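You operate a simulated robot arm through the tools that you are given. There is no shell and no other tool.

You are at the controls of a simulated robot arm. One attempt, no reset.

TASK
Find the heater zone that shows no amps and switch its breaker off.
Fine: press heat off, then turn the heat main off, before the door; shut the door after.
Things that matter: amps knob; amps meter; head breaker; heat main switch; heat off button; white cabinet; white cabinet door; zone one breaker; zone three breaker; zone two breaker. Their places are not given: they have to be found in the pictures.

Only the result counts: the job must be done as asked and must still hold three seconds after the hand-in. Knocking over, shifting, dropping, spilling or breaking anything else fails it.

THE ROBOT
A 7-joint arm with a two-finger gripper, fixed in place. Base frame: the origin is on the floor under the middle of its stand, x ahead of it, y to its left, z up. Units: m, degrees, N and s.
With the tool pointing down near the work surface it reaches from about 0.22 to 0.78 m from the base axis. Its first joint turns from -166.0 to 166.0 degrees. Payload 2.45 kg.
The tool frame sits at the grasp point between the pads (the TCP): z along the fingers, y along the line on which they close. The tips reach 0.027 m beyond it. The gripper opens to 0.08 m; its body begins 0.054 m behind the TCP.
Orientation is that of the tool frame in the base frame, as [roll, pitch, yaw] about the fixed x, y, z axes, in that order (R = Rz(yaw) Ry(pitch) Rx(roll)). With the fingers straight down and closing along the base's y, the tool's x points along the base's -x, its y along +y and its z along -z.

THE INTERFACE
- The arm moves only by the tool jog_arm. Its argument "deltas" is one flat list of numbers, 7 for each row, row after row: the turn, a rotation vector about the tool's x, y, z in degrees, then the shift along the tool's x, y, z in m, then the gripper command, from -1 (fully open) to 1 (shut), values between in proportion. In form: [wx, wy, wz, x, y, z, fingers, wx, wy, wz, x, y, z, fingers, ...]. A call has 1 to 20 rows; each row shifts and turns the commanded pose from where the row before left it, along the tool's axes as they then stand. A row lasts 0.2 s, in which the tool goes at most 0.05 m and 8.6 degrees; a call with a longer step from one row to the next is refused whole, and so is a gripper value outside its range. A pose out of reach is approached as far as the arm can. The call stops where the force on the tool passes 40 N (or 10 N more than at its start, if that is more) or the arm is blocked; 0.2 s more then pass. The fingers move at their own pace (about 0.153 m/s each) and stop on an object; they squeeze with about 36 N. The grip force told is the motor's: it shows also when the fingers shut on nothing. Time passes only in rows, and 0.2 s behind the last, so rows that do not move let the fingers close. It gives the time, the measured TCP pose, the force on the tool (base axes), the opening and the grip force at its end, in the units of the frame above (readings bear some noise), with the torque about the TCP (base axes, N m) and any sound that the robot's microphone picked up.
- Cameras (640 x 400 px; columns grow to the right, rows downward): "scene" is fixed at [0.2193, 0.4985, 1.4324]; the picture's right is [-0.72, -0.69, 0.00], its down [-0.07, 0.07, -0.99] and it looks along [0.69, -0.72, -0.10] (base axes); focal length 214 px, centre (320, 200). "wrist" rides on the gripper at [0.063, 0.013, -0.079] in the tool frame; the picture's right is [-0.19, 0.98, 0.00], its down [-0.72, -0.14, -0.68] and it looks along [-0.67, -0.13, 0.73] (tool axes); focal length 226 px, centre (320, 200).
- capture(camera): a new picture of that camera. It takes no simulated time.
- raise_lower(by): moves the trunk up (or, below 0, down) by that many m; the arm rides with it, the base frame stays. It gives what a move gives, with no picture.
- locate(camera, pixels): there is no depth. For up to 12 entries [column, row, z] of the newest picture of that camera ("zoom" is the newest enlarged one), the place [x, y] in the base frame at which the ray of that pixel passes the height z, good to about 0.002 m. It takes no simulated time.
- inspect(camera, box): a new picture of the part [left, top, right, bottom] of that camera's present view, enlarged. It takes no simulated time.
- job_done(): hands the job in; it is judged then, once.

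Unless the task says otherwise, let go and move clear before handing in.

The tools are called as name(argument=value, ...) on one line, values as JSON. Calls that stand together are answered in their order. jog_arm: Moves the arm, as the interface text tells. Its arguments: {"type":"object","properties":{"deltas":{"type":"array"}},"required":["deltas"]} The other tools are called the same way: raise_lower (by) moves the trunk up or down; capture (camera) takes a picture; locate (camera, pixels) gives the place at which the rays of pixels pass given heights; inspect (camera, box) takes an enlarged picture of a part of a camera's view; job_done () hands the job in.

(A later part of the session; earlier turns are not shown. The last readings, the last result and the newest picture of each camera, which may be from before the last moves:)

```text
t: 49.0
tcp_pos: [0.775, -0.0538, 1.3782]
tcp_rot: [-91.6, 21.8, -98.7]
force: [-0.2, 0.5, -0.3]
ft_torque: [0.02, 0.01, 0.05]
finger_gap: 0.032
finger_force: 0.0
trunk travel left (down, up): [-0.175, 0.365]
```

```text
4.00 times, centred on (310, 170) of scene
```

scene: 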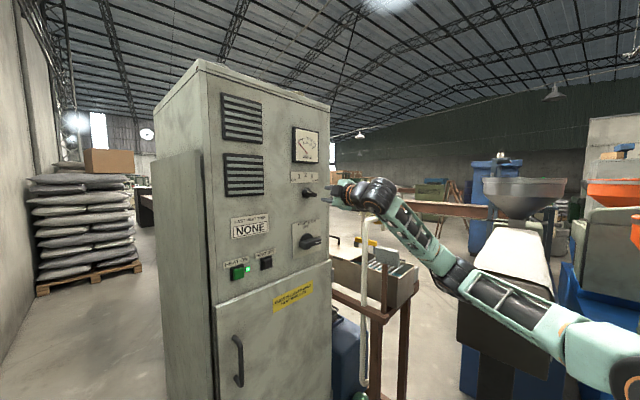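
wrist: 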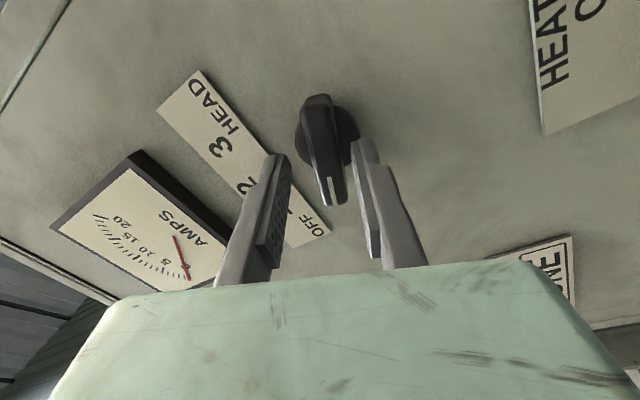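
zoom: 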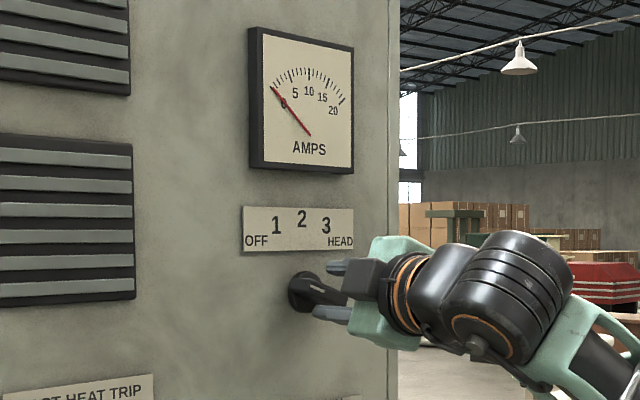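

The fingers straddle the bar's front; no contact force. I'll go 6 mm deeper, then turn about the tool axis +33° toward position 1.

jog_arm(deltas=[0, 0, 0, 0, 0, 0.003, 0.3, 0, 0, 0, 0, 0, 0.003, 0.3, 0, 0, 0, 0, 0, 0, 0.3, 0, 0, 5, 0, 0, 0, 0.3, 0, 0, 5, 0, 0, 0, 0.3, 0, 0, 5, 0, 0, 0, 0.3, 0, 0, 5, 0, 0, 0, 0.3, 0, 0, 5, 0, 0, 0, 0.3, 0, 0, 5, 0, 0, 0, 0.3, 0, 0, 0, 0, 0, 0, 0.3])

capture(camera="wrist")

inspect(camera="scene", box=[270, 120, 350, 220])

```text
t: 51.2
tcp_pos: [0.7806, -0.0531, 1.3787]
tcp_rot: [-92.6, 51.8, -100.1]
force: [-0.9, 2.2, -2.2]
ft_torque: [-0.06, 0.07, 0.01]
finger_gap: 0.0299
finger_force: 1.2
trunk travel left (down, up): [-0.175, 0.365]
```

```text
taken
```

wrist: 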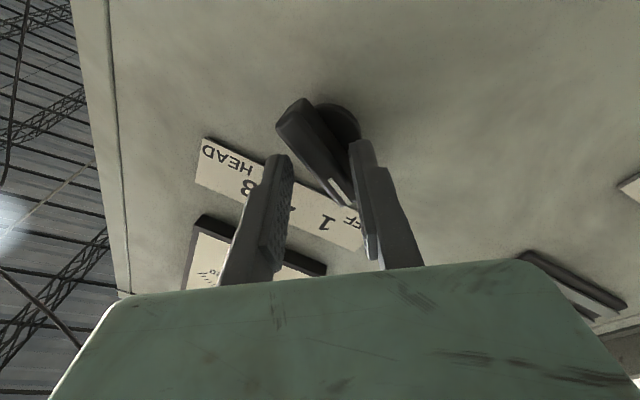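

```text
4.00 times, centred on (310, 170) of scene
```

zoom: 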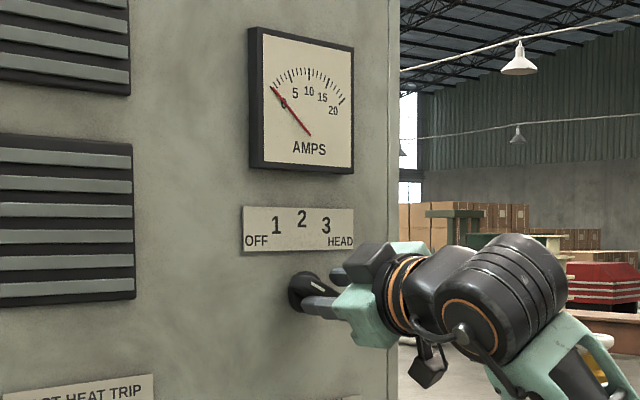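

The bar lags inside the 30 mm fork (contact force ~3 N). I'll narrow the fork to about 16 mm so the bar squares up with the fingers.

jog_arm(deltas=[0, 0, 0, 0, 0, 0, 0.45, 0, 0, 0, 0, 0, 0, 0.6, 0, 0, 0, 0, 0, 0, 0.6, 0, 0, 0, 0, 0, 0, 0.6])

capture(camera="wrist")

inspect(camera="scene", box=[270, 120, 350, 220])

```text
t: 52.2
tcp_pos: [0.7793, -0.0531, 1.378]
tcp_rot: [-92.5, 51.8, -100.0]
force: [-0.5, 4.0, -1.0]
ft_torque: [0.03, 0.02, 0.1]
finger_gap: 0.019
finger_force: 2.1
trunk travel left (down, up): [-0.175, 0.365]
```

```text
taken
```

wrist: 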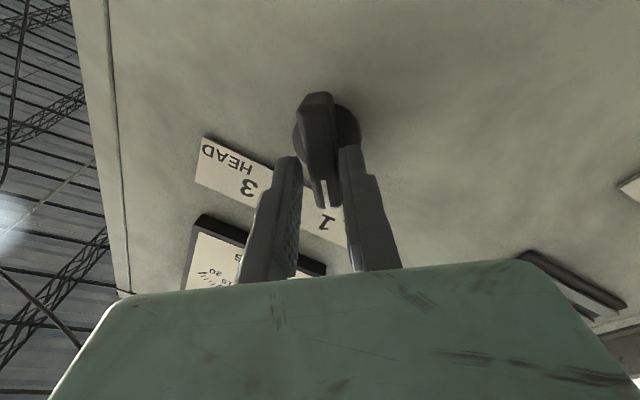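

```text
4.00 times, centred on (310, 170) of scene
```

zoom: 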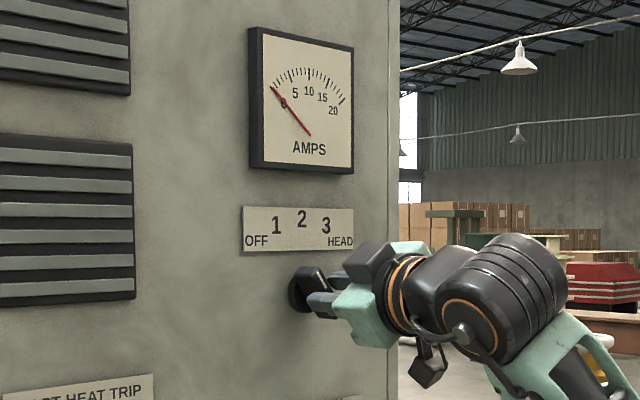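

The bar squared up with the fingers, mark pointing at "1"; the meter still reads 0. I'll wait a second or so and look again.

jog_arm(deltas=[0, 0, 0, 0, 0, 0, 0.6, 0, 0, 0, 0, 0, 0, 0.6, 0, 0, 0, 0, 0, 0, 0.6, 0, 0, 0, 0, 0, 0, 0.6, 0, 0, 0, 0, 0, 0, 0.6, 0, 0, 0, 0, 0, 0, 0.6, 0, 0, 0, 0, 0, 0, 0.6, 0, 0, 0, 0, 0, 0, 0.6, 0, 0, 0, 0, 0, 0, 0.6, 0, 0, 0, 0, 0, 0, 0.6])

inspect(camera="scene", box=[280, 120, 340, 210])

inspect(camera="wrist", box=[240, 60, 400, 260])

```text
t: 54.4
tcp_pos: [0.7808, -0.0528, 1.3778]
tcp_rot: [-92.4, 51.8, -100.0]
force: [-0.1, 3.9, -2.8]
ft_torque: [0.08, 0.04, 0.13]
finger_gap: 0.0187
finger_force: 2.4
trunk travel left (down, up): [-0.175, 0.365]
```

```text
4.44 times, centred on (310, 165) of scene
```

zoom: 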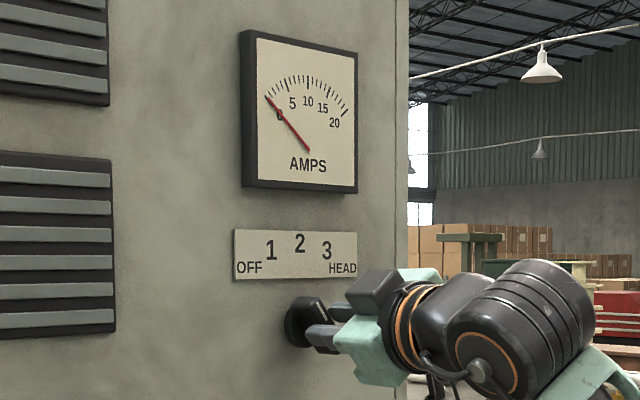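

```text
2.00 times, centred on (320, 160) of wrist
```

zoom: 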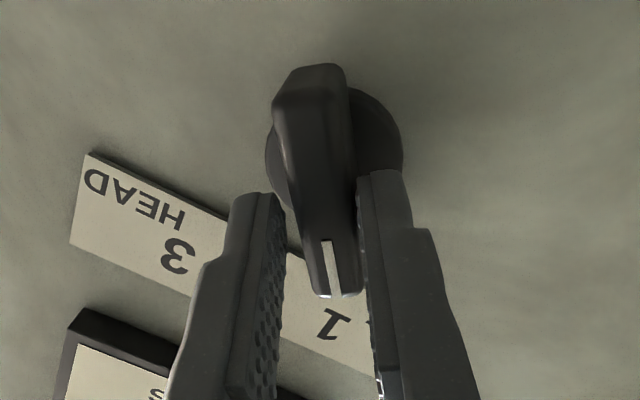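

The bar lags slightly (touching only one finger), roughly at "1". I'll turn another +8° and look at the meter.

jog_arm(deltas=[0, 0, 4, 0, 0, 0, 0.6, 0, 0, 4, 0, 0, 0, 0.6, 0, 0, 0, 0, 0, 0, 0.6, 0, 0, 0, 0, 0, 0, 0.6, 0, 0, 0, 0, 0, 0, 0.6])

inspect(camera="scene", box=[280, 120, 340, 210])

inspect(camera="wrist", box=[240, 60, 400, 260])

```text
t: 55.6
tcp_pos: [0.7863, -0.0603, 1.3747]
tcp_rot: [-93.4, 53.6, -99.8]
force: [-9.2, 17.3, -16.4]
ft_torque: [-0.09, 0.41, 0.5]
finger_gap: 0.0273
finger_force: 8.2
out of reach, approached as far as the arm can: row 1, 2
trunk travel left (down, up): [-0.175, 0.365]
```

```text
4.44 times, centred on (310, 165) of scene
```

zoom: 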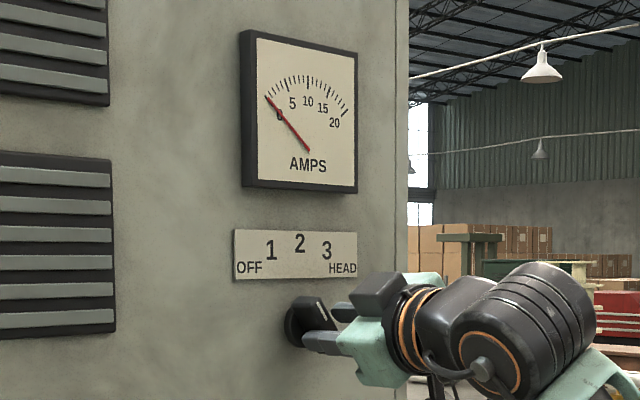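

```text
2.00 times, centred on (320, 160) of wrist
```

zoom: 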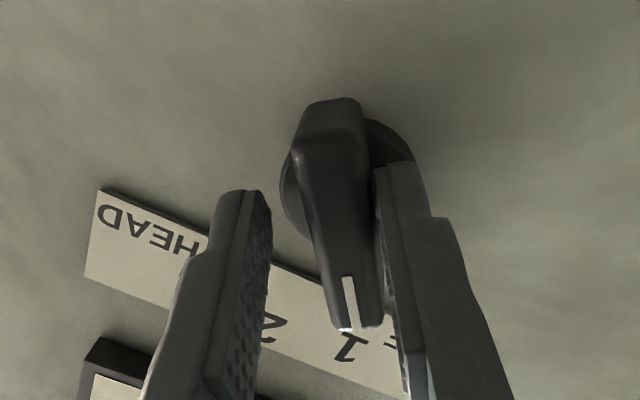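

The roll joint reached its limit (out of reach; 25 N side force). I'll undo that turn, open the fork a bit, and retract straight back to re-grasp with the tool rolled over by 180°, which gives plenty of range.

jog_arm(deltas=[0, 0, -4, 0, 0, 0, 0.3, 0, 0, -4, 0, 0, 0, 0.1, 0, 0, 0, 0, 0, 0, 0.0, 0, 0, 0, 0, 0, 0, 0.0])

inspect(camera="wrist", box=[240, 60, 400, 260])

```text
t: 56.6
tcp_pos: [0.7855, -0.0641, 1.3766]
tcp_rot: [-92.6, 45.9, -99.1]
force: [-0.2, -0.3, 0.4]
ft_torque: [0.0, -0.04, 0.0]
finger_gap: 0.04
finger_force: 0.0
trunk travel left (down, up): [-0.175, 0.365]
```

```text
2.00 times, centred on (320, 160) of wrist
```

zoom: 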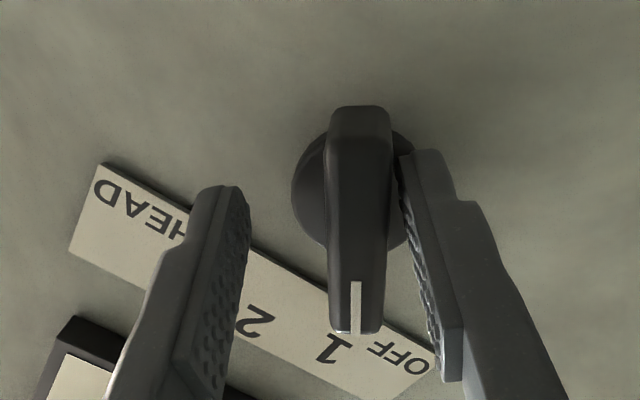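

No contact now, and the knob stays near 1. Retracting 85 mm straight back.

jog_arm(deltas=[0, 0, 0, 0, 0, -0.017, 0.0, 0, 0, 0, 0, 0, -0.017, 0.0, 0, 0, 0, 0, 0, -0.017, 0.0, 0, 0, 0, 0, 0, -0.017, 0.0, 0, 0, 0, 0, 0, -0.017, 0.0, 0, 0, 0, 0, 0, 0, 0.0])

inspect(camera="scene", box=[280, 120, 340, 210])

capture(camera="wrist")

```text
t: 58.0
tcp_pos: [0.6995, -0.0531, 1.3772]
tcp_rot: [-92.6, 45.9, -99.1]
force: [0.8, -0.1, -0.2]
ft_torque: [-0.03, -0.01, 0.0]
finger_gap: 0.0398
finger_force: 0.0
trunk travel left (down, up): [-0.175, 0.365]
```

```text
4.44 times, centred on (310, 165) of scene
```

zoom: 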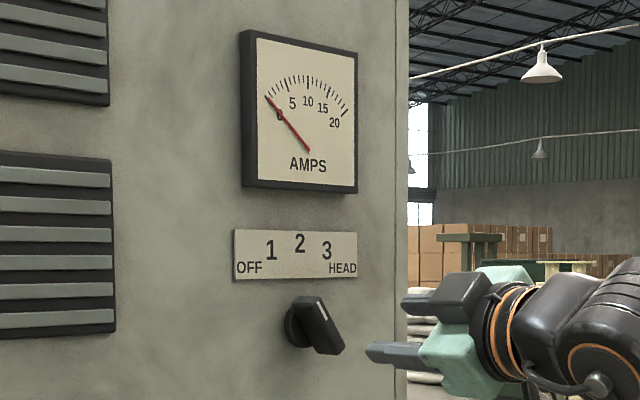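

```text
taken
```

wrist: 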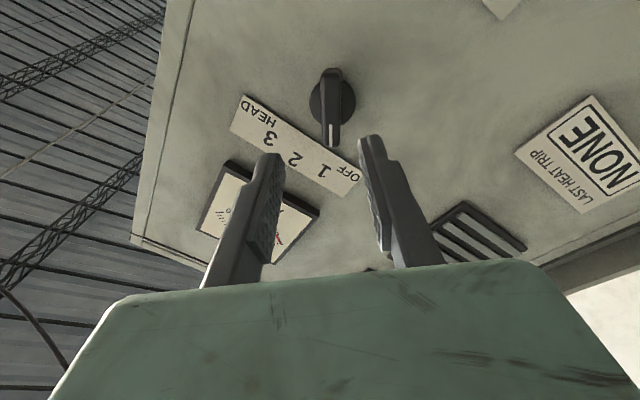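

The knob bar now sits ~35° left of vertical with its mark toward "1", and the meter reads 0 there. I'll roll the tool back by 171° in free air so that I can turn onward to 2, 3 and HEAD.

jog_arm(deltas=[0, 0, -5.7, 0, 0, 0, 0.0, 0, 0, -5.7, 0, 0, 0, 0.0, 0, 0, -5.7, 0, 0, 0, 0.0, 0, 0, -5.7, 0, 0, 0, 0.0, 0, 0, -5.7, 0, 0, 0, 0.0, 0, 0, -5.7, 0, 0, 0, 0.0, 0, 0, -5.7, 0, 0, 0, 0.0, 0, 0, -5.7, 0, 0, 0, 0.0, 0, 0, -5.7, 0, 0, 0, 0.0, 0, 0, -5.7, 0, 0, 0, 0.0, 0, 0, -5.7, 0, 0, 0, 0.0, 0, 0, -5.7, 0, 0, 0, 0.0, 0, 0, -5.7, 0, 0, 0, 0.0, 0, 0, -5.7, 0, 0, 0, 0.0, 0, 0, -5.7, 0, 0, 0, 0.0, 0, 0, 0, 0, 0, 0, 0.0])

capture(camera="scene")

```text
t: 61.4
tcp_pos: [0.7001, -0.0528, 1.3779]
tcp_rot: [-92.4, -39.6, -95.7]
force: [-0.4, 0.5, -0.4]
ft_torque: [0.0, -0.01, 0.02]
finger_gap: 0.0403
finger_force: 0.0
trunk travel left (down, up): [-0.175, 0.365]
```

```text
taken
```

scene: 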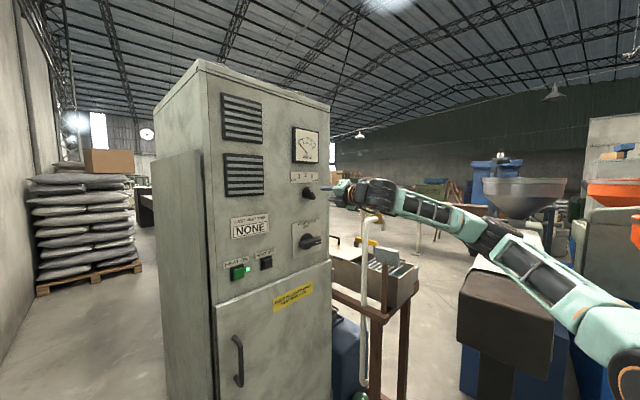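

Tracking is good. Continuing the second half of the roll.

jog_arm(deltas=[0, 0, -5.7, 0, 0, 0, 0.0, 0, 0, -5.7, 0, 0, 0, 0.0, 0, 0, -5.7, 0, 0, 0, 0.0, 0, 0, -5.7, 0, 0, 0, 0.0, 0, 0, -5.7, 0, 0, 0, 0.0, 0, 0, -5.7, 0, 0, 0, 0.0, 0, 0, -5.7, 0, 0, 0, 0.0, 0, 0, -5.7, 0, 0, 0, 0.0, 0, 0, -5.7, 0, 0, 0, 0.0, 0, 0, -5.7, 0, 0, 0, 0.0, 0, 0, -5.7, 0, 0, 0, 0.0, 0, 0, -5.7, 0, 0, 0, 0.0, 0, 0, -5.7, 0, 0, 0, 0.0, 0, 0, -5.7, 0, 0, 0, 0.0, 0, 0, -5.7, 0, 0, 0, 0.0, 0, 0, 0, 0, 0, 0, 0.0])

capture(camera="scene")

capture(camera="wrist")

```text
t: 64.8
tcp_pos: [0.7012, -0.0528, 1.3776]
tcp_rot: [93.1, -54.8, 80.3]
force: [0.4, 1.1, -0.1]
ft_torque: [0.01, -0.03, 0.0]
finger_gap: 0.0402
finger_force: 0.1
trunk travel left (down, up): [-0.175, 0.365]
```

```text
taken
```

scene: 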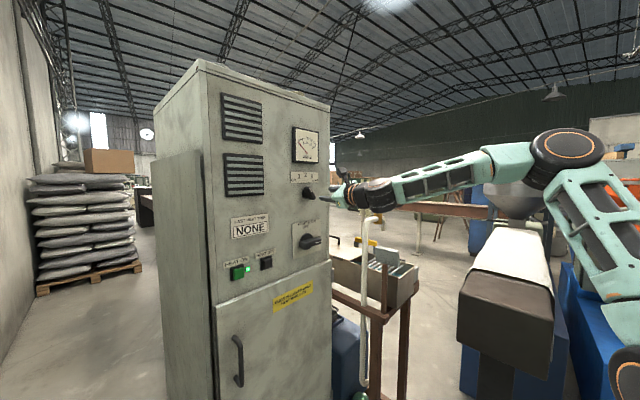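

```text
taken
```

wrist: 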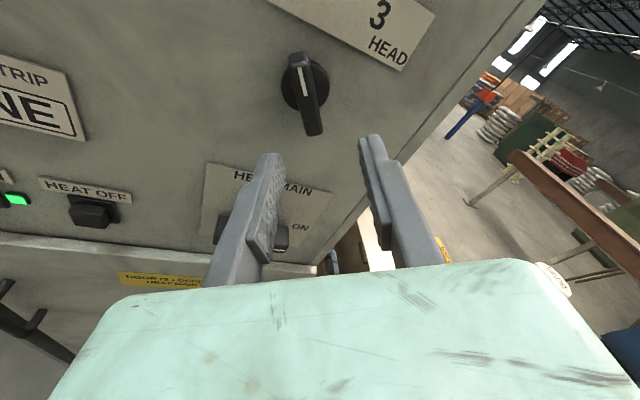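

The elbow is up again and the fingers are aligned with the bar at "1" (wrist view: bar from (300,60) to (315,130)). I'll centre on the knob axis and advance 80 mm to straddle it.

jog_arm(deltas=[0, 0, 0, 0.0032, -0.0028, 0, 0.1, 0, 0, 0, 0.0031, -0.0028, 0, 0.1, 0, 0, 0, 0, 0, 0.016, 0.1, 0, 0, 0, 0, 0, 0.016, 0.1, 0, 0, 0, 0, 0, 0.016, 0.1, 0, 0, 0, 0, 0, 0.016, 0.1, 0, 0, 0, 0, 0, 0.016, 0.1, 0, 0, 0, 0, 0, 0, 0.1])

capture(camera="wrist")

```text
t: 66.6
tcp_pos: [0.7816, -0.0554, 1.3768]
tcp_rot: [93.1, -55.0, 80.2]
force: [0.3, 0.7, 0.2]
ft_torque: [0.0, -0.01, 0.0]
finger_gap: 0.0359
finger_force: 0.1
trunk travel left (down, up): [-0.175, 0.365]
```

```text
taken
```

wrist: 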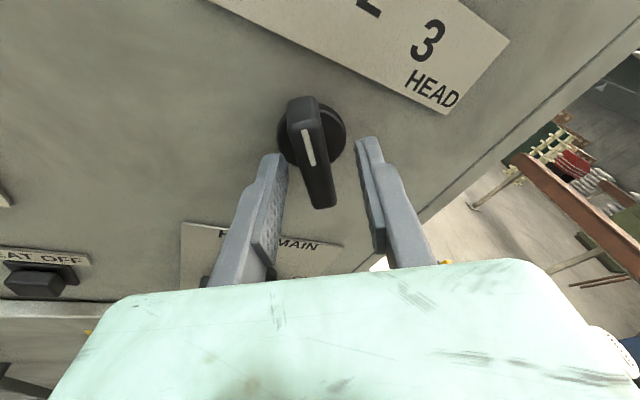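

The bar is between the fingers with no contact. I'll narrow the fork to ~18 mm, then look.

jog_arm(deltas=[0, 0, 0, 0, 0, 0, 0.35, 0, 0, 0, 0, 0, 0, 0.5, 0, 0, 0, 0, 0, 0, 0.58, 0, 0, 0, 0, 0, 0, 0.58, 0, 0, 0, 0, 0, 0, 0.58])

inspect(camera="wrist", box=[220, 70, 420, 250])

inspect(camera="scene", box=[280, 120, 340, 210])

```text
t: 67.8
tcp_pos: [0.78, -0.0529, 1.3763]
tcp_rot: [93.2, -54.9, 80.3]
force: [-1.5, 3.3, -3.5]
ft_torque: [0.0, 0.04, 0.02]
finger_gap: 0.019
finger_force: 1.5
trunk travel left (down, up): [-0.175, 0.365]
```

```text
2.22 times, centred on (320, 160) of wrist
```

zoom: 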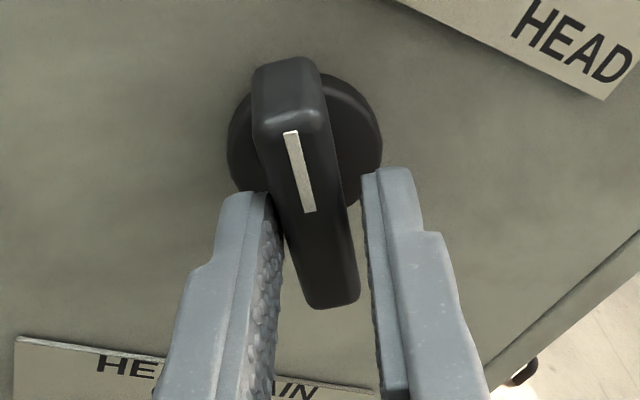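

```text
4.44 times, centred on (310, 165) of scene
```

zoom: 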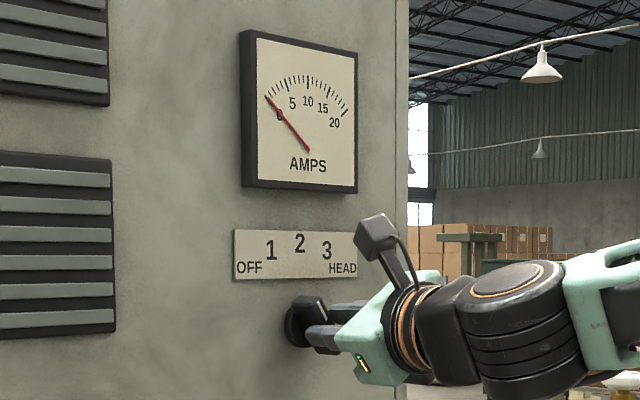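

The left finger presses the bar lightly (≈5 N): the fork is ~3 mm off-centre. I'll shift −3 mm along tool y and turn +35° toward position 2.

jog_arm(deltas=[0, 0, 0, 0, -0.003, 0, 0.58, 0, 0, 0, 0, 0, 0, 0.58, 0, 0, 5, 0, 0, 0, 0.58, 0, 0, 5, 0, 0, 0, 0.58, 0, 0, 5, 0, 0, 0, 0.58, 0, 0, 5, 0, 0, 0, 0.58, 0, 0, 5, 0, 0, 0, 0.58, 0, 0, 5, 0, 0, 0, 0.58, 0, 0, 5, 0, 0, 0, 0.58, 0, 0, 0, 0, 0, 0, 0.58, 0, 0, 0, 0, 0, 0, 0.58, 0, 0, 0, 0, 0, 0, 0.58])

inspect(camera="wrist", box=[220, 70, 420, 250])

inspect(camera="scene", box=[280, 120, 340, 210])

```text
t: 70.4
tcp_pos: [0.7816, -0.0533, 1.3762]
tcp_rot: [177.9, -88.2, -5.0]
force: [0.3, 0.8, 0.0]
ft_torque: [-0.02, -0.01, 0.0]
finger_gap: 0.017
finger_force: 0.1
trunk travel left (down, up): [-0.175, 0.365]
```

```text
2.22 times, centred on (320, 160) of wrist
```

zoom: 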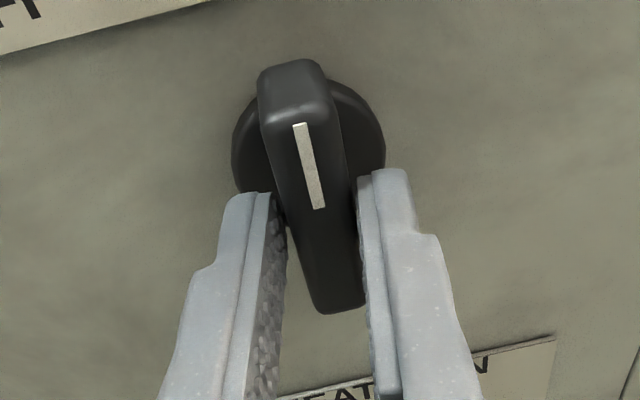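

```text
4.44 times, centred on (310, 165) of scene
```

zoom: 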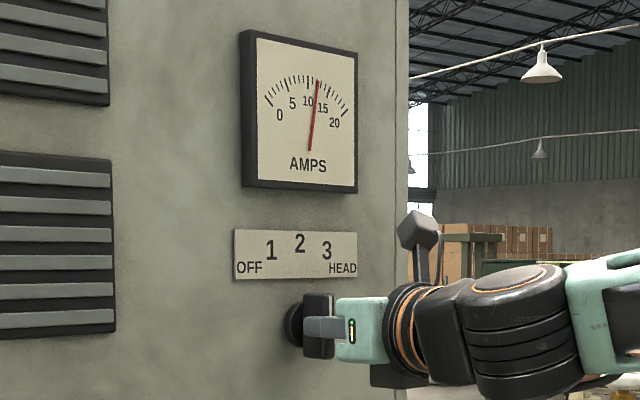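

With the knob at 2 (bar upright), the meter reads about 12 A, so zone two works. On to position 3 (+35°).

jog_arm(deltas=[0, 0, 5, 0, 0, 0, 0.58, 0, 0, 5, 0, 0, 0, 0.58, 0, 0, 5, 0, 0, 0, 0.58, 0, 0, 5, 0, 0, 0, 0.58, 0, 0, 5, 0, 0, 0, 0.58, 0, 0, 5, 0, 0, 0, 0.58, 0, 0, 5, 0, 0, 0, 0.58, 0, 0, 0, 0, 0, 0, 0.58, 0, 0, 0, 0, 0, 0, 0.58, 0, 0, 0, 0, 0, 0, 0.58])

inspect(camera="wrist", box=[220, 70, 420, 250])

inspect(camera="scene", box=[280, 120, 340, 210])

```text
t: 72.6
tcp_pos: [0.7829, -0.053, 1.3768]
tcp_rot: [-93.1, -55.0, -94.6]
force: [-0.8, -0.7, -0.6]
ft_torque: [-0.02, -0.01, 0.04]
finger_gap: 0.0177
finger_force: 0.8
trunk travel left (down, up): [-0.175, 0.365]
```

```text
2.22 times, centred on (320, 160) of wrist
```

zoom: 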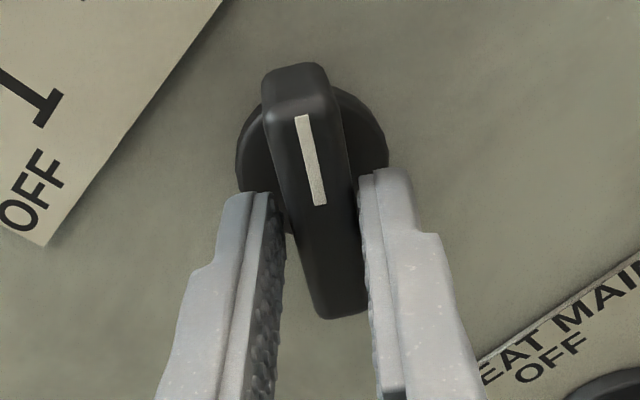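

```text
4.44 times, centred on (310, 165) of scene
```

zoom: 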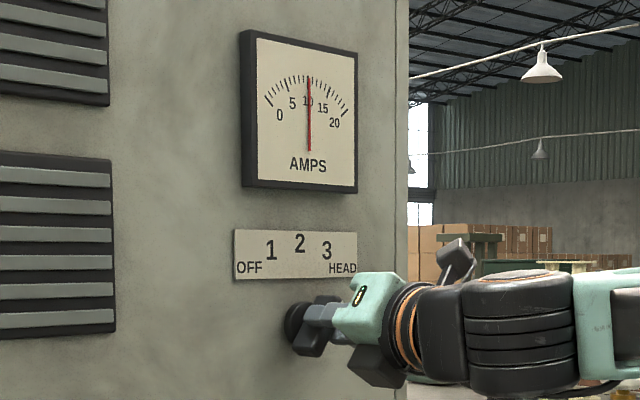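

Position 3 shows about 10 A, so zone three works. Next HEAD (+35°).

jog_arm(deltas=[0, 0, 5, 0, 0, 0, 0.58, 0, 0, 5, 0, 0, 0, 0.58, 0, 0, 5, 0, 0, 0, 0.58, 0, 0, 5, 0, 0, 0, 0.58, 0, 0, 5, 0, 0, 0, 0.58, 0, 0, 5, 0, 0, 0, 0.58, 0, 0, 5, 0, 0, 0, 0.58, 0, 0, 0, 0, 0, 0, 0.58, 0, 0, 0, 0, 0, 0, 0.58, 0, 0, 0, 0, 0, 0, 0.58])

inspect(camera="wrist", box=[220, 70, 420, 250])

inspect(camera="scene", box=[280, 120, 340, 210])

```text
t: 74.8
tcp_pos: [0.7815, -0.0539, 1.3763]
tcp_rot: [-92.1, -20.1, -96.5]
force: [0.9, -0.1, -1.1]
ft_torque: [0.01, -0.02, 0.01]
finger_gap: 0.0174
finger_force: 0.0
trunk travel left (down, up): [-0.175, 0.365]
```

```text
2.22 times, centred on (320, 160) of wrist
```

zoom: 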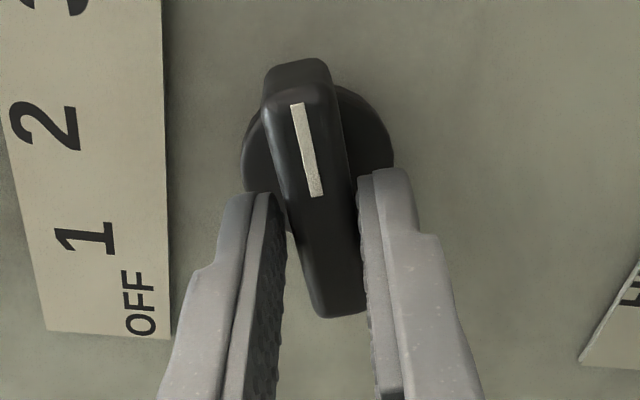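

```text
4.44 times, centred on (310, 165) of scene
```

zoom: 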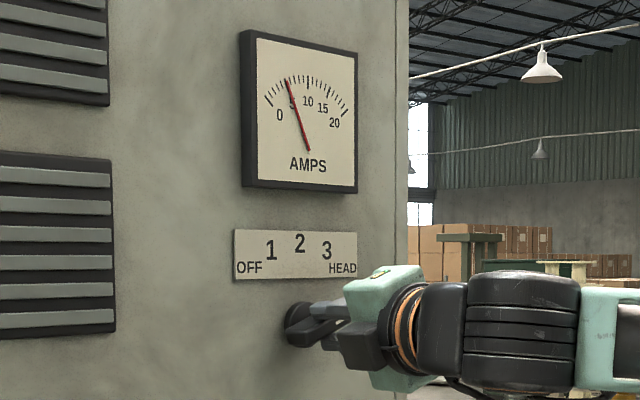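

HEAD shows about 5 A. Now back to position 1 (−105°) to confirm zone one.

jog_arm(deltas=[0, 0, -7, 0, 0, 0, 0.58, 0, 0, -7, 0, 0, 0, 0.58, 0, 0, -7, 0, 0, 0, 0.58, 0, 0, -7, 0, 0, 0, 0.58, 0, 0, -7, 0, 0, 0, 0.58, 0, 0, -7, 0, 0, 0, 0.58, 0, 0, -7, 0, 0, 0, 0.58, 0, 0, -7, 0, 0, 0, 0.58, 0, 0, -7, 0, 0, 0, 0.58, 0, 0, -7, 0, 0, 0, 0.58, 0, 0, -7, 0, 0, 0, 0.58, 0, 0, -7, 0, 0, 0, 0.58, 0, 0, -7, 0, 0, 0, 0.58, 0, 0, -7, 0, 0, 0, 0.58, 0, 0, -7, 0, 0, 0, 0.58, 0, 0, 0, 0, 0, 0, 0.58, 0, 0, 0, 0, 0, 0, 0.58, 0, 0, 0, 0, 0, 0, 0.58])

inspect(camera="wrist", box=[220, 70, 420, 250])

inspect(camera="scene", box=[280, 120, 340, 210])

```text
t: 78.6
tcp_pos: [0.7818, -0.0529, 1.376]
tcp_rot: [93.2, -54.9, 80.1]
force: [-0.1, -0.7, 1.4]
ft_torque: [-0.01, 0.02, 0.0]
finger_gap: 0.0166
finger_force: 0.0
trunk travel left (down, up): [-0.175, 0.365]
```

```text
2.22 times, centred on (320, 160) of wrist
```

zoom: 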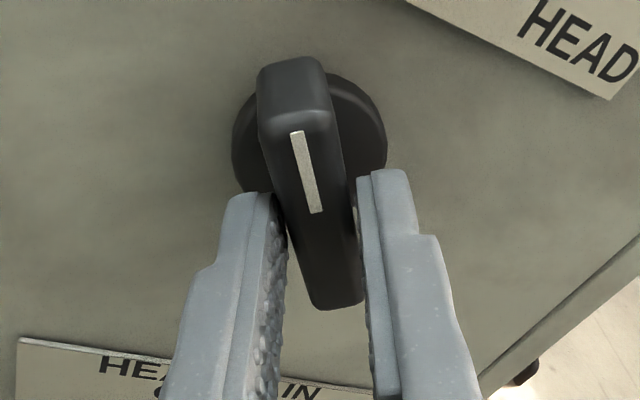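

```text
4.44 times, centred on (310, 165) of scene
```

zoom: 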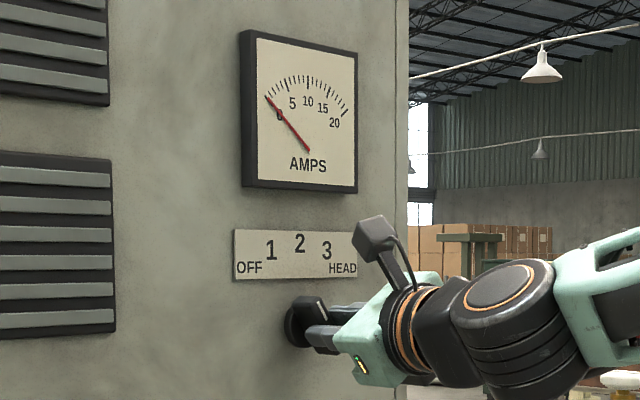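

Zone one again reads 0 A with the knob at 1. To rule out thermostat cycling I'll watch it for 4 more seconds.

jog_arm(deltas=[0, 0, 0, 0, 0, 0, 0.58, 0, 0, 0, 0, 0, 0, 0.58, 0, 0, 0, 0, 0, 0, 0.58, 0, 0, 0, 0, 0, 0, 0.58, 0, 0, 0, 0, 0, 0, 0.58, 0, 0, 0, 0, 0, 0, 0.58, 0, 0, 0, 0, 0, 0, 0.58, 0, 0, 0, 0, 0, 0, 0.58, 0, 0, 0, 0, 0, 0, 0.58, 0, 0, 0, 0, 0, 0, 0.58, 0, 0, 0, 0, 0, 0, 0.58, 0, 0, 0, 0, 0, 0, 0.58, 0, 0, 0, 0, 0, 0, 0.58, 0, 0, 0, 0, 0, 0, 0.58, 0, 0, 0, 0, 0, 0, 0.58, 0, 0, 0, 0, 0, 0, 0.58, 0, 0, 0, 0, 0, 0, 0.58, 0, 0, 0, 0, 0, 0, 0.58, 0, 0, 0, 0, 0, 0, 0.58, 0, 0, 0, 0, 0, 0, 0.58])

inspect(camera="scene", box=[280, 120, 340, 210])

inspect(camera="scene", box=[210, 200, 340, 290])

```text
t: 82.8
tcp_pos: [0.7831, -0.0533, 1.3758]
tcp_rot: [93.2, -54.9, 80.2]
force: [0.5, -0.1, -0.4]
ft_torque: [-0.01, 0.03, 0.01]
finger_gap: 0.0166
finger_force: 0.1
trunk travel left (down, up): [-0.175, 0.365]
```

```text
4.44 times, centred on (310, 165) of scene
```

zoom: 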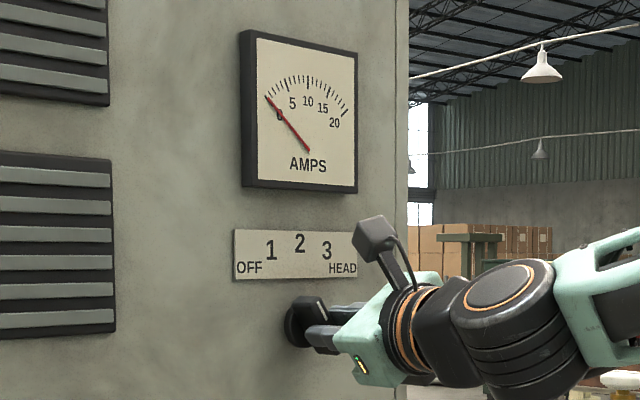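

```text
4.44 times, centred on (275, 245) of scene
```

zoom: 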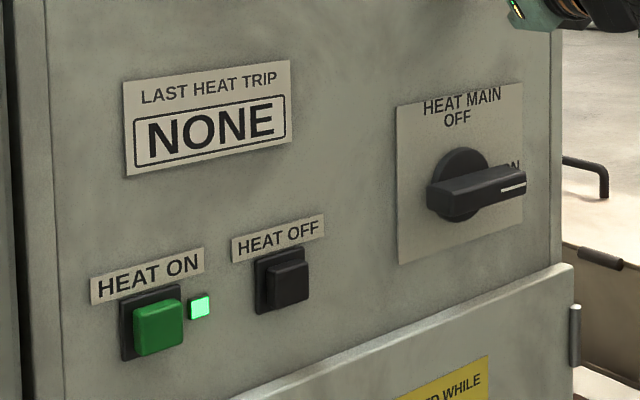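

Zone one stays at 0 A with heat on, so the zone one breaker is the one. I'll return the amps knob to OFF (−35°), open the fork and back away.

jog_arm(deltas=[0, 0, -5, 0, 0, 0, 0.58, 0, 0, -5, 0, 0, 0, 0.58, 0, 0, -5, 0, 0, 0, 0.58, 0, 0, -5, 0, 0, 0, 0.58, 0, 0, -5, 0, 0, 0, 0.58, 0, 0, -5, 0, 0, 0, 0.58, 0, 0, -5, 0, 0, 0, 0.58, 0, 0, 0, 0, 0, 0, 0.58, 0, 0, 0, 0, 0, 0, 0.2, 0, 0, 0, 0, 0, 0, 0.0, 0, 0, 0, 0, 0, -0.02, 0.0, 0, 0, 0, 0, 0, -0.02, 0.0, 0, 0, 0, 0, 0, -0.02, 0.0, 0, 0, 0, 0, 0, -0.02, 0.0, 0, 0, 0, 0, 0, -0.02, 0.0, 0, 0, 0, 0, 0, 0, 0.0])

inspect(camera="scene", box=[280, 120, 340, 210])

capture(camera="wrist")

```text
t: 86.2
tcp_pos: [0.6817, -0.0403, 1.3785]
tcp_rot: [92.0, -19.9, 82.1]
force: [0.2, -0.5, -0.5]
ft_torque: [-0.02, 0.01, 0.0]
finger_gap: 0.0398
finger_force: 0.0
trunk travel left (down, up): [-0.175, 0.365]
```

```text
4.44 times, centred on (310, 165) of scene
```

zoom: 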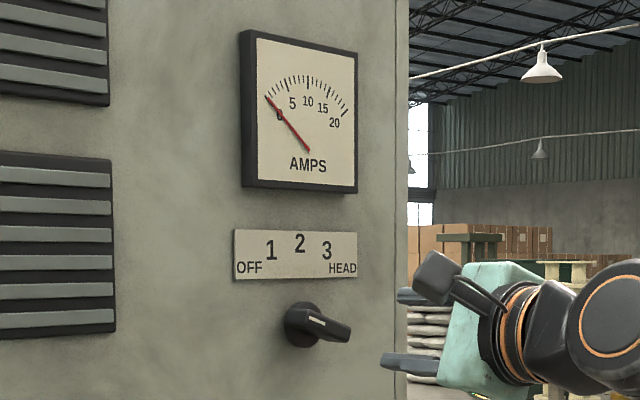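

```text
taken
```

wrist: 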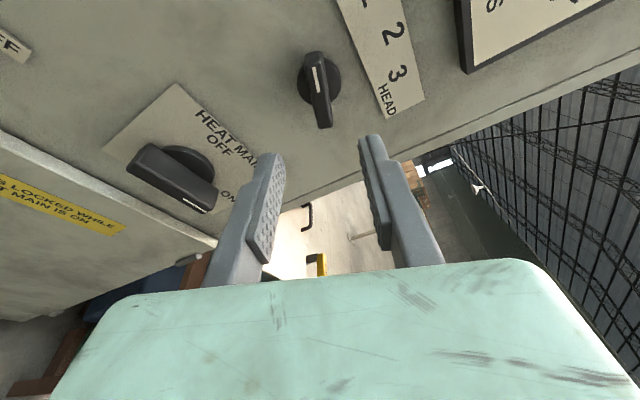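

The amps knob is back at OFF. Next the heat off button (y ≈ 0.124, z ≈ 1.148): I'll move left to y≈0.125, roll the camera to the top, and shut the fingers, then lower the trunk.

jog_arm(deltas=[0, 0, 0, 0.0302, -0.0112, -0.0081, 0.0, 0, 0, 0, 0.0302, -0.0112, -0.0081, 0.0, 0, 0, 0, 0.0302, -0.0112, -0.0081, 0.0, 0, 0, 0, 0.0302, -0.0112, -0.0081, 0.0, 0, 0, 0, 0.0302, -0.0112, -0.0081, 0.0, 0, 0, 5, 0, 0, 0, 0.5, 0, 0, 5, 0, 0, 0, 1, 0, 0, 5, 0, 0, 0, 1, 0, 0, 5, 0, 0, 0, 1, 0, 0, 5, 0, 0, 0, 1, 0, 0, 5, 0, 0, 0, 1, 0, 0, 5, 0, 0, 0, 1, 0, 0, 5, 0, 0, 0, 1, 0, 0, 5, 0, 0, 0, 1, 0, 0, 5, 0, 0, 0, 1, 0, 0, 5, 0, 0, 0, 1, 0, 0, 5, 0, 0, 0, 1, 0, 0, 5, 0, 0, 0, 1, 0, 0, 5, 0, 0, 0, 1, 0, 0, 0, 0, 0, 0, 1])

raise_lower(by=-0.17)

capture(camera="wrist")

capture(camera="scene")

```text
t: 90.4
tcp_pos: [0.6626, 0.1239, 1.3787]
tcp_rot: [178.7, -88.2, -6.1]
force: [0.3, -0.6, 0.0]
ft_torque: [0.01, 0.01, -0.01]
finger_gap: 0.0
finger_force: 29.9
trunk travel left (down, up): [-0.175, 0.365]
```

```text
t: 92.3
tcp_pos: [0.6631, 0.1243, 1.2096]
tcp_rot: [177.0, -88.1, -4.3]
force: [0.4, 0.5, 0.7]
ft_torque: [-0.03, 0.01, -0.01]
finger_gap: 0.0
finger_force: 29.4
trunk travel left (down, up): [-0.005, 0.535]
```

```text
taken
```

wrist: 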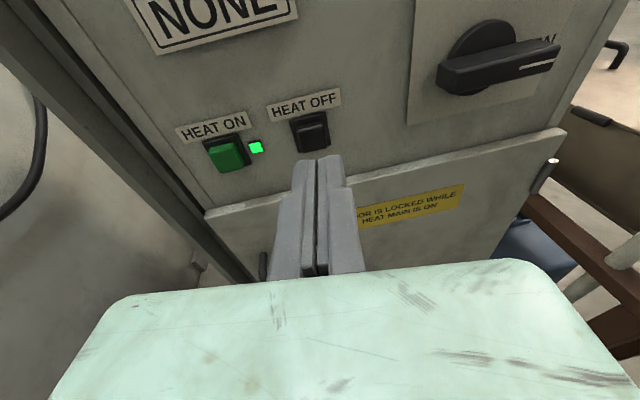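

```text
taken
```

scene: 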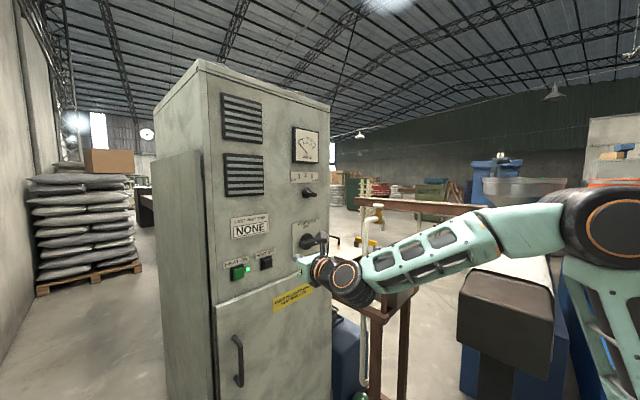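

Heat off shows at wrist (311,132), just ahead of the shut fingertips. I'll measure it finely.

inspect(camera="wrist", box=[270, 90, 370, 170])

locate(camera="wrist", pixels=[[313, 132, 1.16], [313, 132, 1.15], [313, 132, 1.14], [305, 130, 1.15], [490, 45, 1.19], [490, 45, 1.2], [500, 65, 1.19], [500, 65, 1.18]])

inspect(camera="scene", box=[240, 240, 290, 280])

```text
5.00 times, centred on (320, 130) of wrist
```

zoom: 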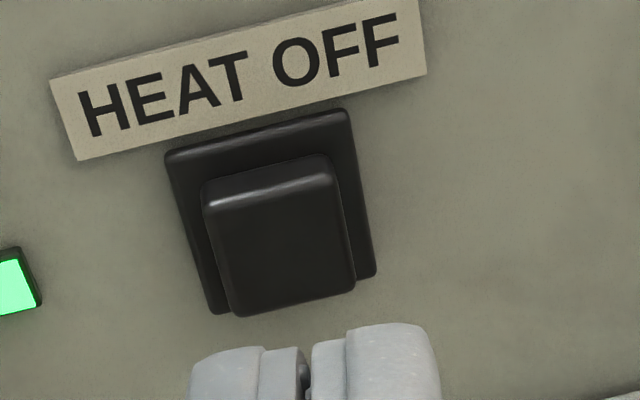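

```text
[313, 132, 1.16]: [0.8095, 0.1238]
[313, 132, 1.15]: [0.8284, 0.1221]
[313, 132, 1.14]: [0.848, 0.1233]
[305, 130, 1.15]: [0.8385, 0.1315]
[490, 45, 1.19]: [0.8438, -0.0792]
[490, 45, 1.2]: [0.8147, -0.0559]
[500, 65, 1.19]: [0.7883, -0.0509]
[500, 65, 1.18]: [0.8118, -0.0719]
```

```text
10.00 times, centred on (265, 260) of scene
```

zoom: 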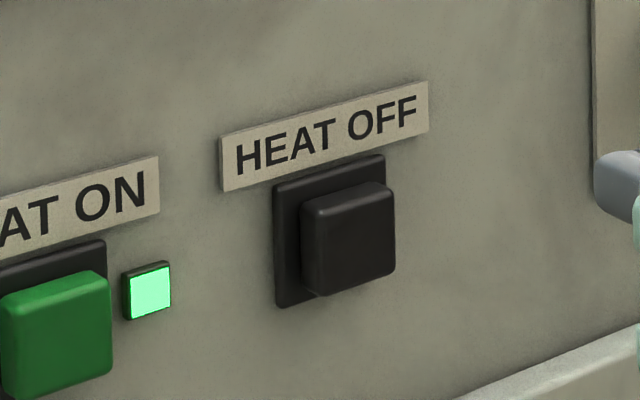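

Triangulated heat off face centre: (0.812, 0.123, 1.152). I'll bring the shut fingertips to about 20 mm in front of it.

jog_arm(deltas=[0, 0, 0, -0.00875, -0.003, 0.01705, 1, 0, 0, 0, -0.00875, -0.003, 0.01705, 1, 0, 0, 0, -0.00875, -0.003, 0.01705, 1, 0, 0, 0, -0.00875, -0.003, 0.01705, 1, 0, 0, 0, -0.00875, -0.003, 0.01705, 1, 0, 0, 0, -0.00875, -0.003, 0.01705, 1, 0, 0, 0, 0, 0, 0, 1])

capture(camera="wrist")

inspect(camera="scene", box=[230, 230, 330, 300])

```text
t: 93.9
tcp_pos: [0.7664, 0.1295, 1.153]
tcp_rot: [177.0, -88.3, -4.2]
force: [-1.0, 0.4, -0.2]
ft_torque: [0.03, -0.02, 0.0]
finger_gap: 0.0
finger_force: 30.3
trunk travel left (down, up): [-0.005, 0.535]
```

```text
taken
```

wrist: 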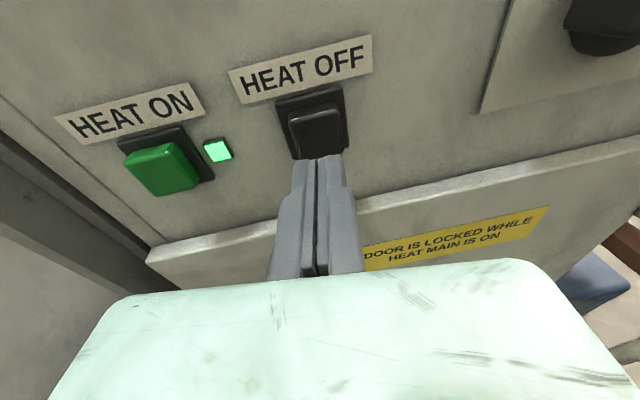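

```text
5.71 times, centred on (280, 265) of scene
```

zoom: 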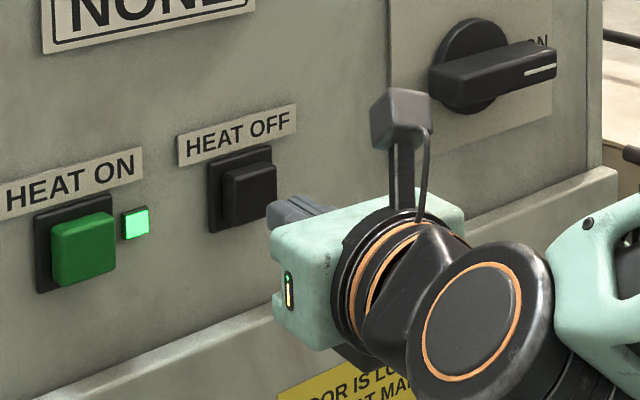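

The fingertips are lined up with the button. Pressing forward in 4 mm steps (the call stops on its own above 40 N).

jog_arm(deltas=[0, 0, 0, 0, 0, 0.005, 1, 0, 0, 0, 0, 0, 0.005, 1, 0, 0, 0, 0, 0, 0.004, 1, 0, 0, 0, 0, 0, 0.004, 1, 0, 0, 0, 0, 0, 0.003, 1, 0, 0, 0, 0, 0, 0.003, 1, 0, 0, 0, 0, 0, 0, 1])

inspect(camera="scene", box=[230, 230, 330, 300])

inspect(camera="wrist", box=[120, 40, 400, 230])

```text
t: 95.5
tcp_pos: [0.7897, 0.127, 1.1536]
tcp_rot: [176.9, -88.2, -4.1]
force: [-0.2, -0.5, 0.0]
ft_torque: [-0.01, 0.0, -0.03]
finger_gap: 0.0
finger_force: 30.3
trunk travel left (down, up): [-0.005, 0.535]
```

```text
5.71 times, centred on (280, 265) of scene
```

zoom: 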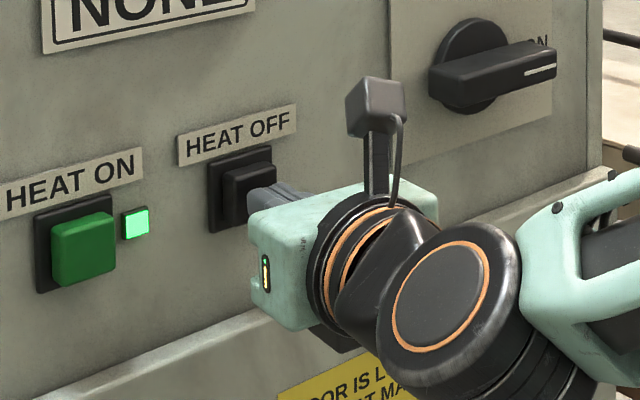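

```text
2.11 times, centred on (260, 135) of wrist
```

zoom: 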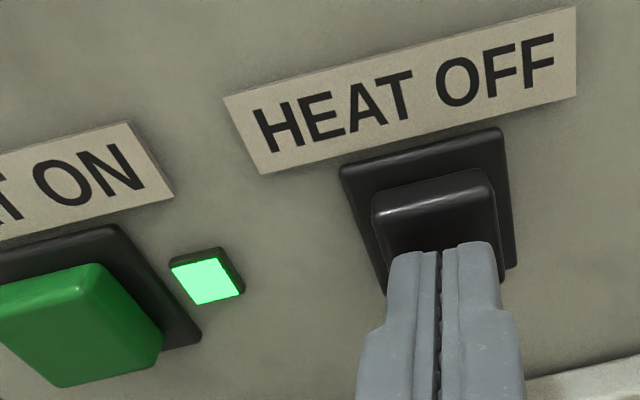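

No contact force yet and the lamp is still lit; the tips are just at the button. I'll push on another few mm.

jog_arm(deltas=[0, 0, 0, 0, 0, 0.003, 1, 0, 0, 0, 0, 0, 0.003, 1, 0, 0, 0, 0, 0, 0.003, 1, 0, 0, 0, 0, 0, 0, 1])

inspect(camera="wrist", box=[120, 40, 400, 230])

```text
t: 96.5
tcp_pos: [0.7974, 0.1258, 1.1516]
tcp_rot: [177.2, -88.2, -4.4]
force: [-2.2, -0.4, -0.3]
ft_torque: [0.0, -0.01, 0.01]
finger_gap: 0.0001
finger_force: 30.1
trunk travel left (down, up): [-0.005, 0.535]
heard: click
```

```text
2.11 times, centred on (260, 135) of wrist
```

zoom: 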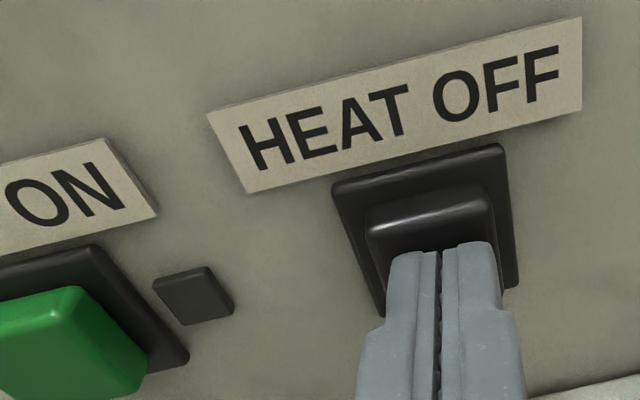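

A click was heard and the green lamp went out: heat is off. Retracting, then I'll measure the heat main from closer.

jog_arm(deltas=[0, 0, 0, 0, 0, -0.015, 1, 0, 0, 0, 0, 0, -0.03, 1, 0, 0, 0, 0, 0, -0.04, 1, 0, 0, 0, 0, 0, -0.04, 0.5, 0, 0, 0, 0.008, 0.03, 0, 0, 0, 0, 0, 0.008, 0.03, 0, 0, 0, 0, 0, 0.008, 0.03, 0, 0, 0, 0, 0, 0.008, 0.03, 0, 0, 0, 0, 0, 0, 0, 0, 0])

capture(camera="wrist")

inspect(camera="scene", box=[210, 200, 340, 290])

```text
t: 98.5
tcp_pos: [0.6594, 0.0217, 1.1855]
tcp_rot: [176.9, -88.2, -4.2]
force: [-0.1, -0.3, 0.1]
ft_torque: [-0.01, -0.02, 0.0]
finger_gap: 0.0404
finger_force: 0.1
trunk travel left (down, up): [-0.005, 0.535]
```

```text
taken
```

wrist: 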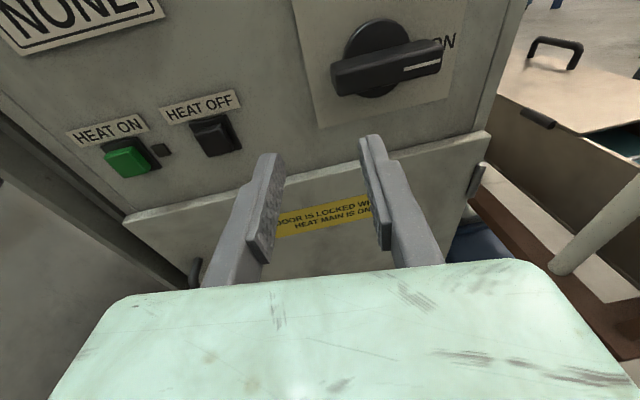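

```text
4.44 times, centred on (275, 245) of scene
```

zoom: 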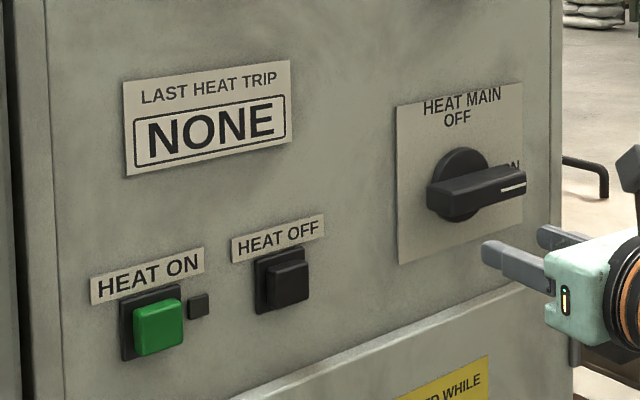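

Heat lamp is dark. Now a close look at the heat main from the wrist, near (390,65).

inspect(camera="wrist", box=[310, 0, 470, 120])

inspect(camera="scene", box=[285, 220, 345, 265])

```text
3.33 times, centred on (390, 60) of wrist
```

zoom: 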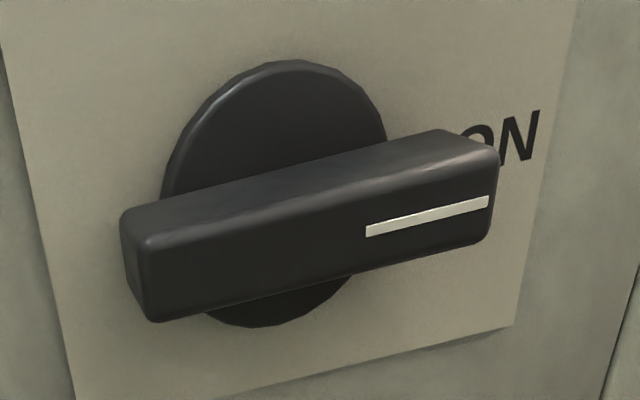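

```text
8.89 times, centred on (315, 242) of scene
```

zoom: 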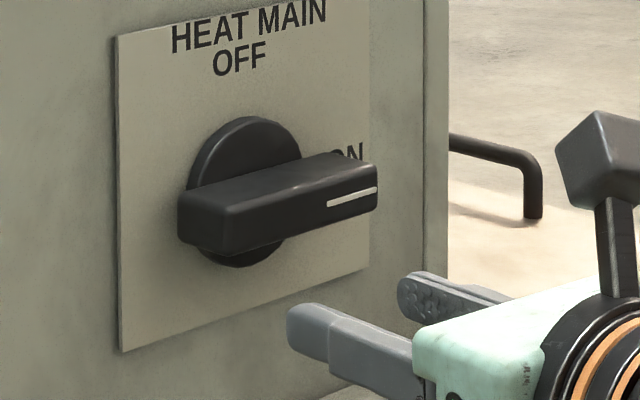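

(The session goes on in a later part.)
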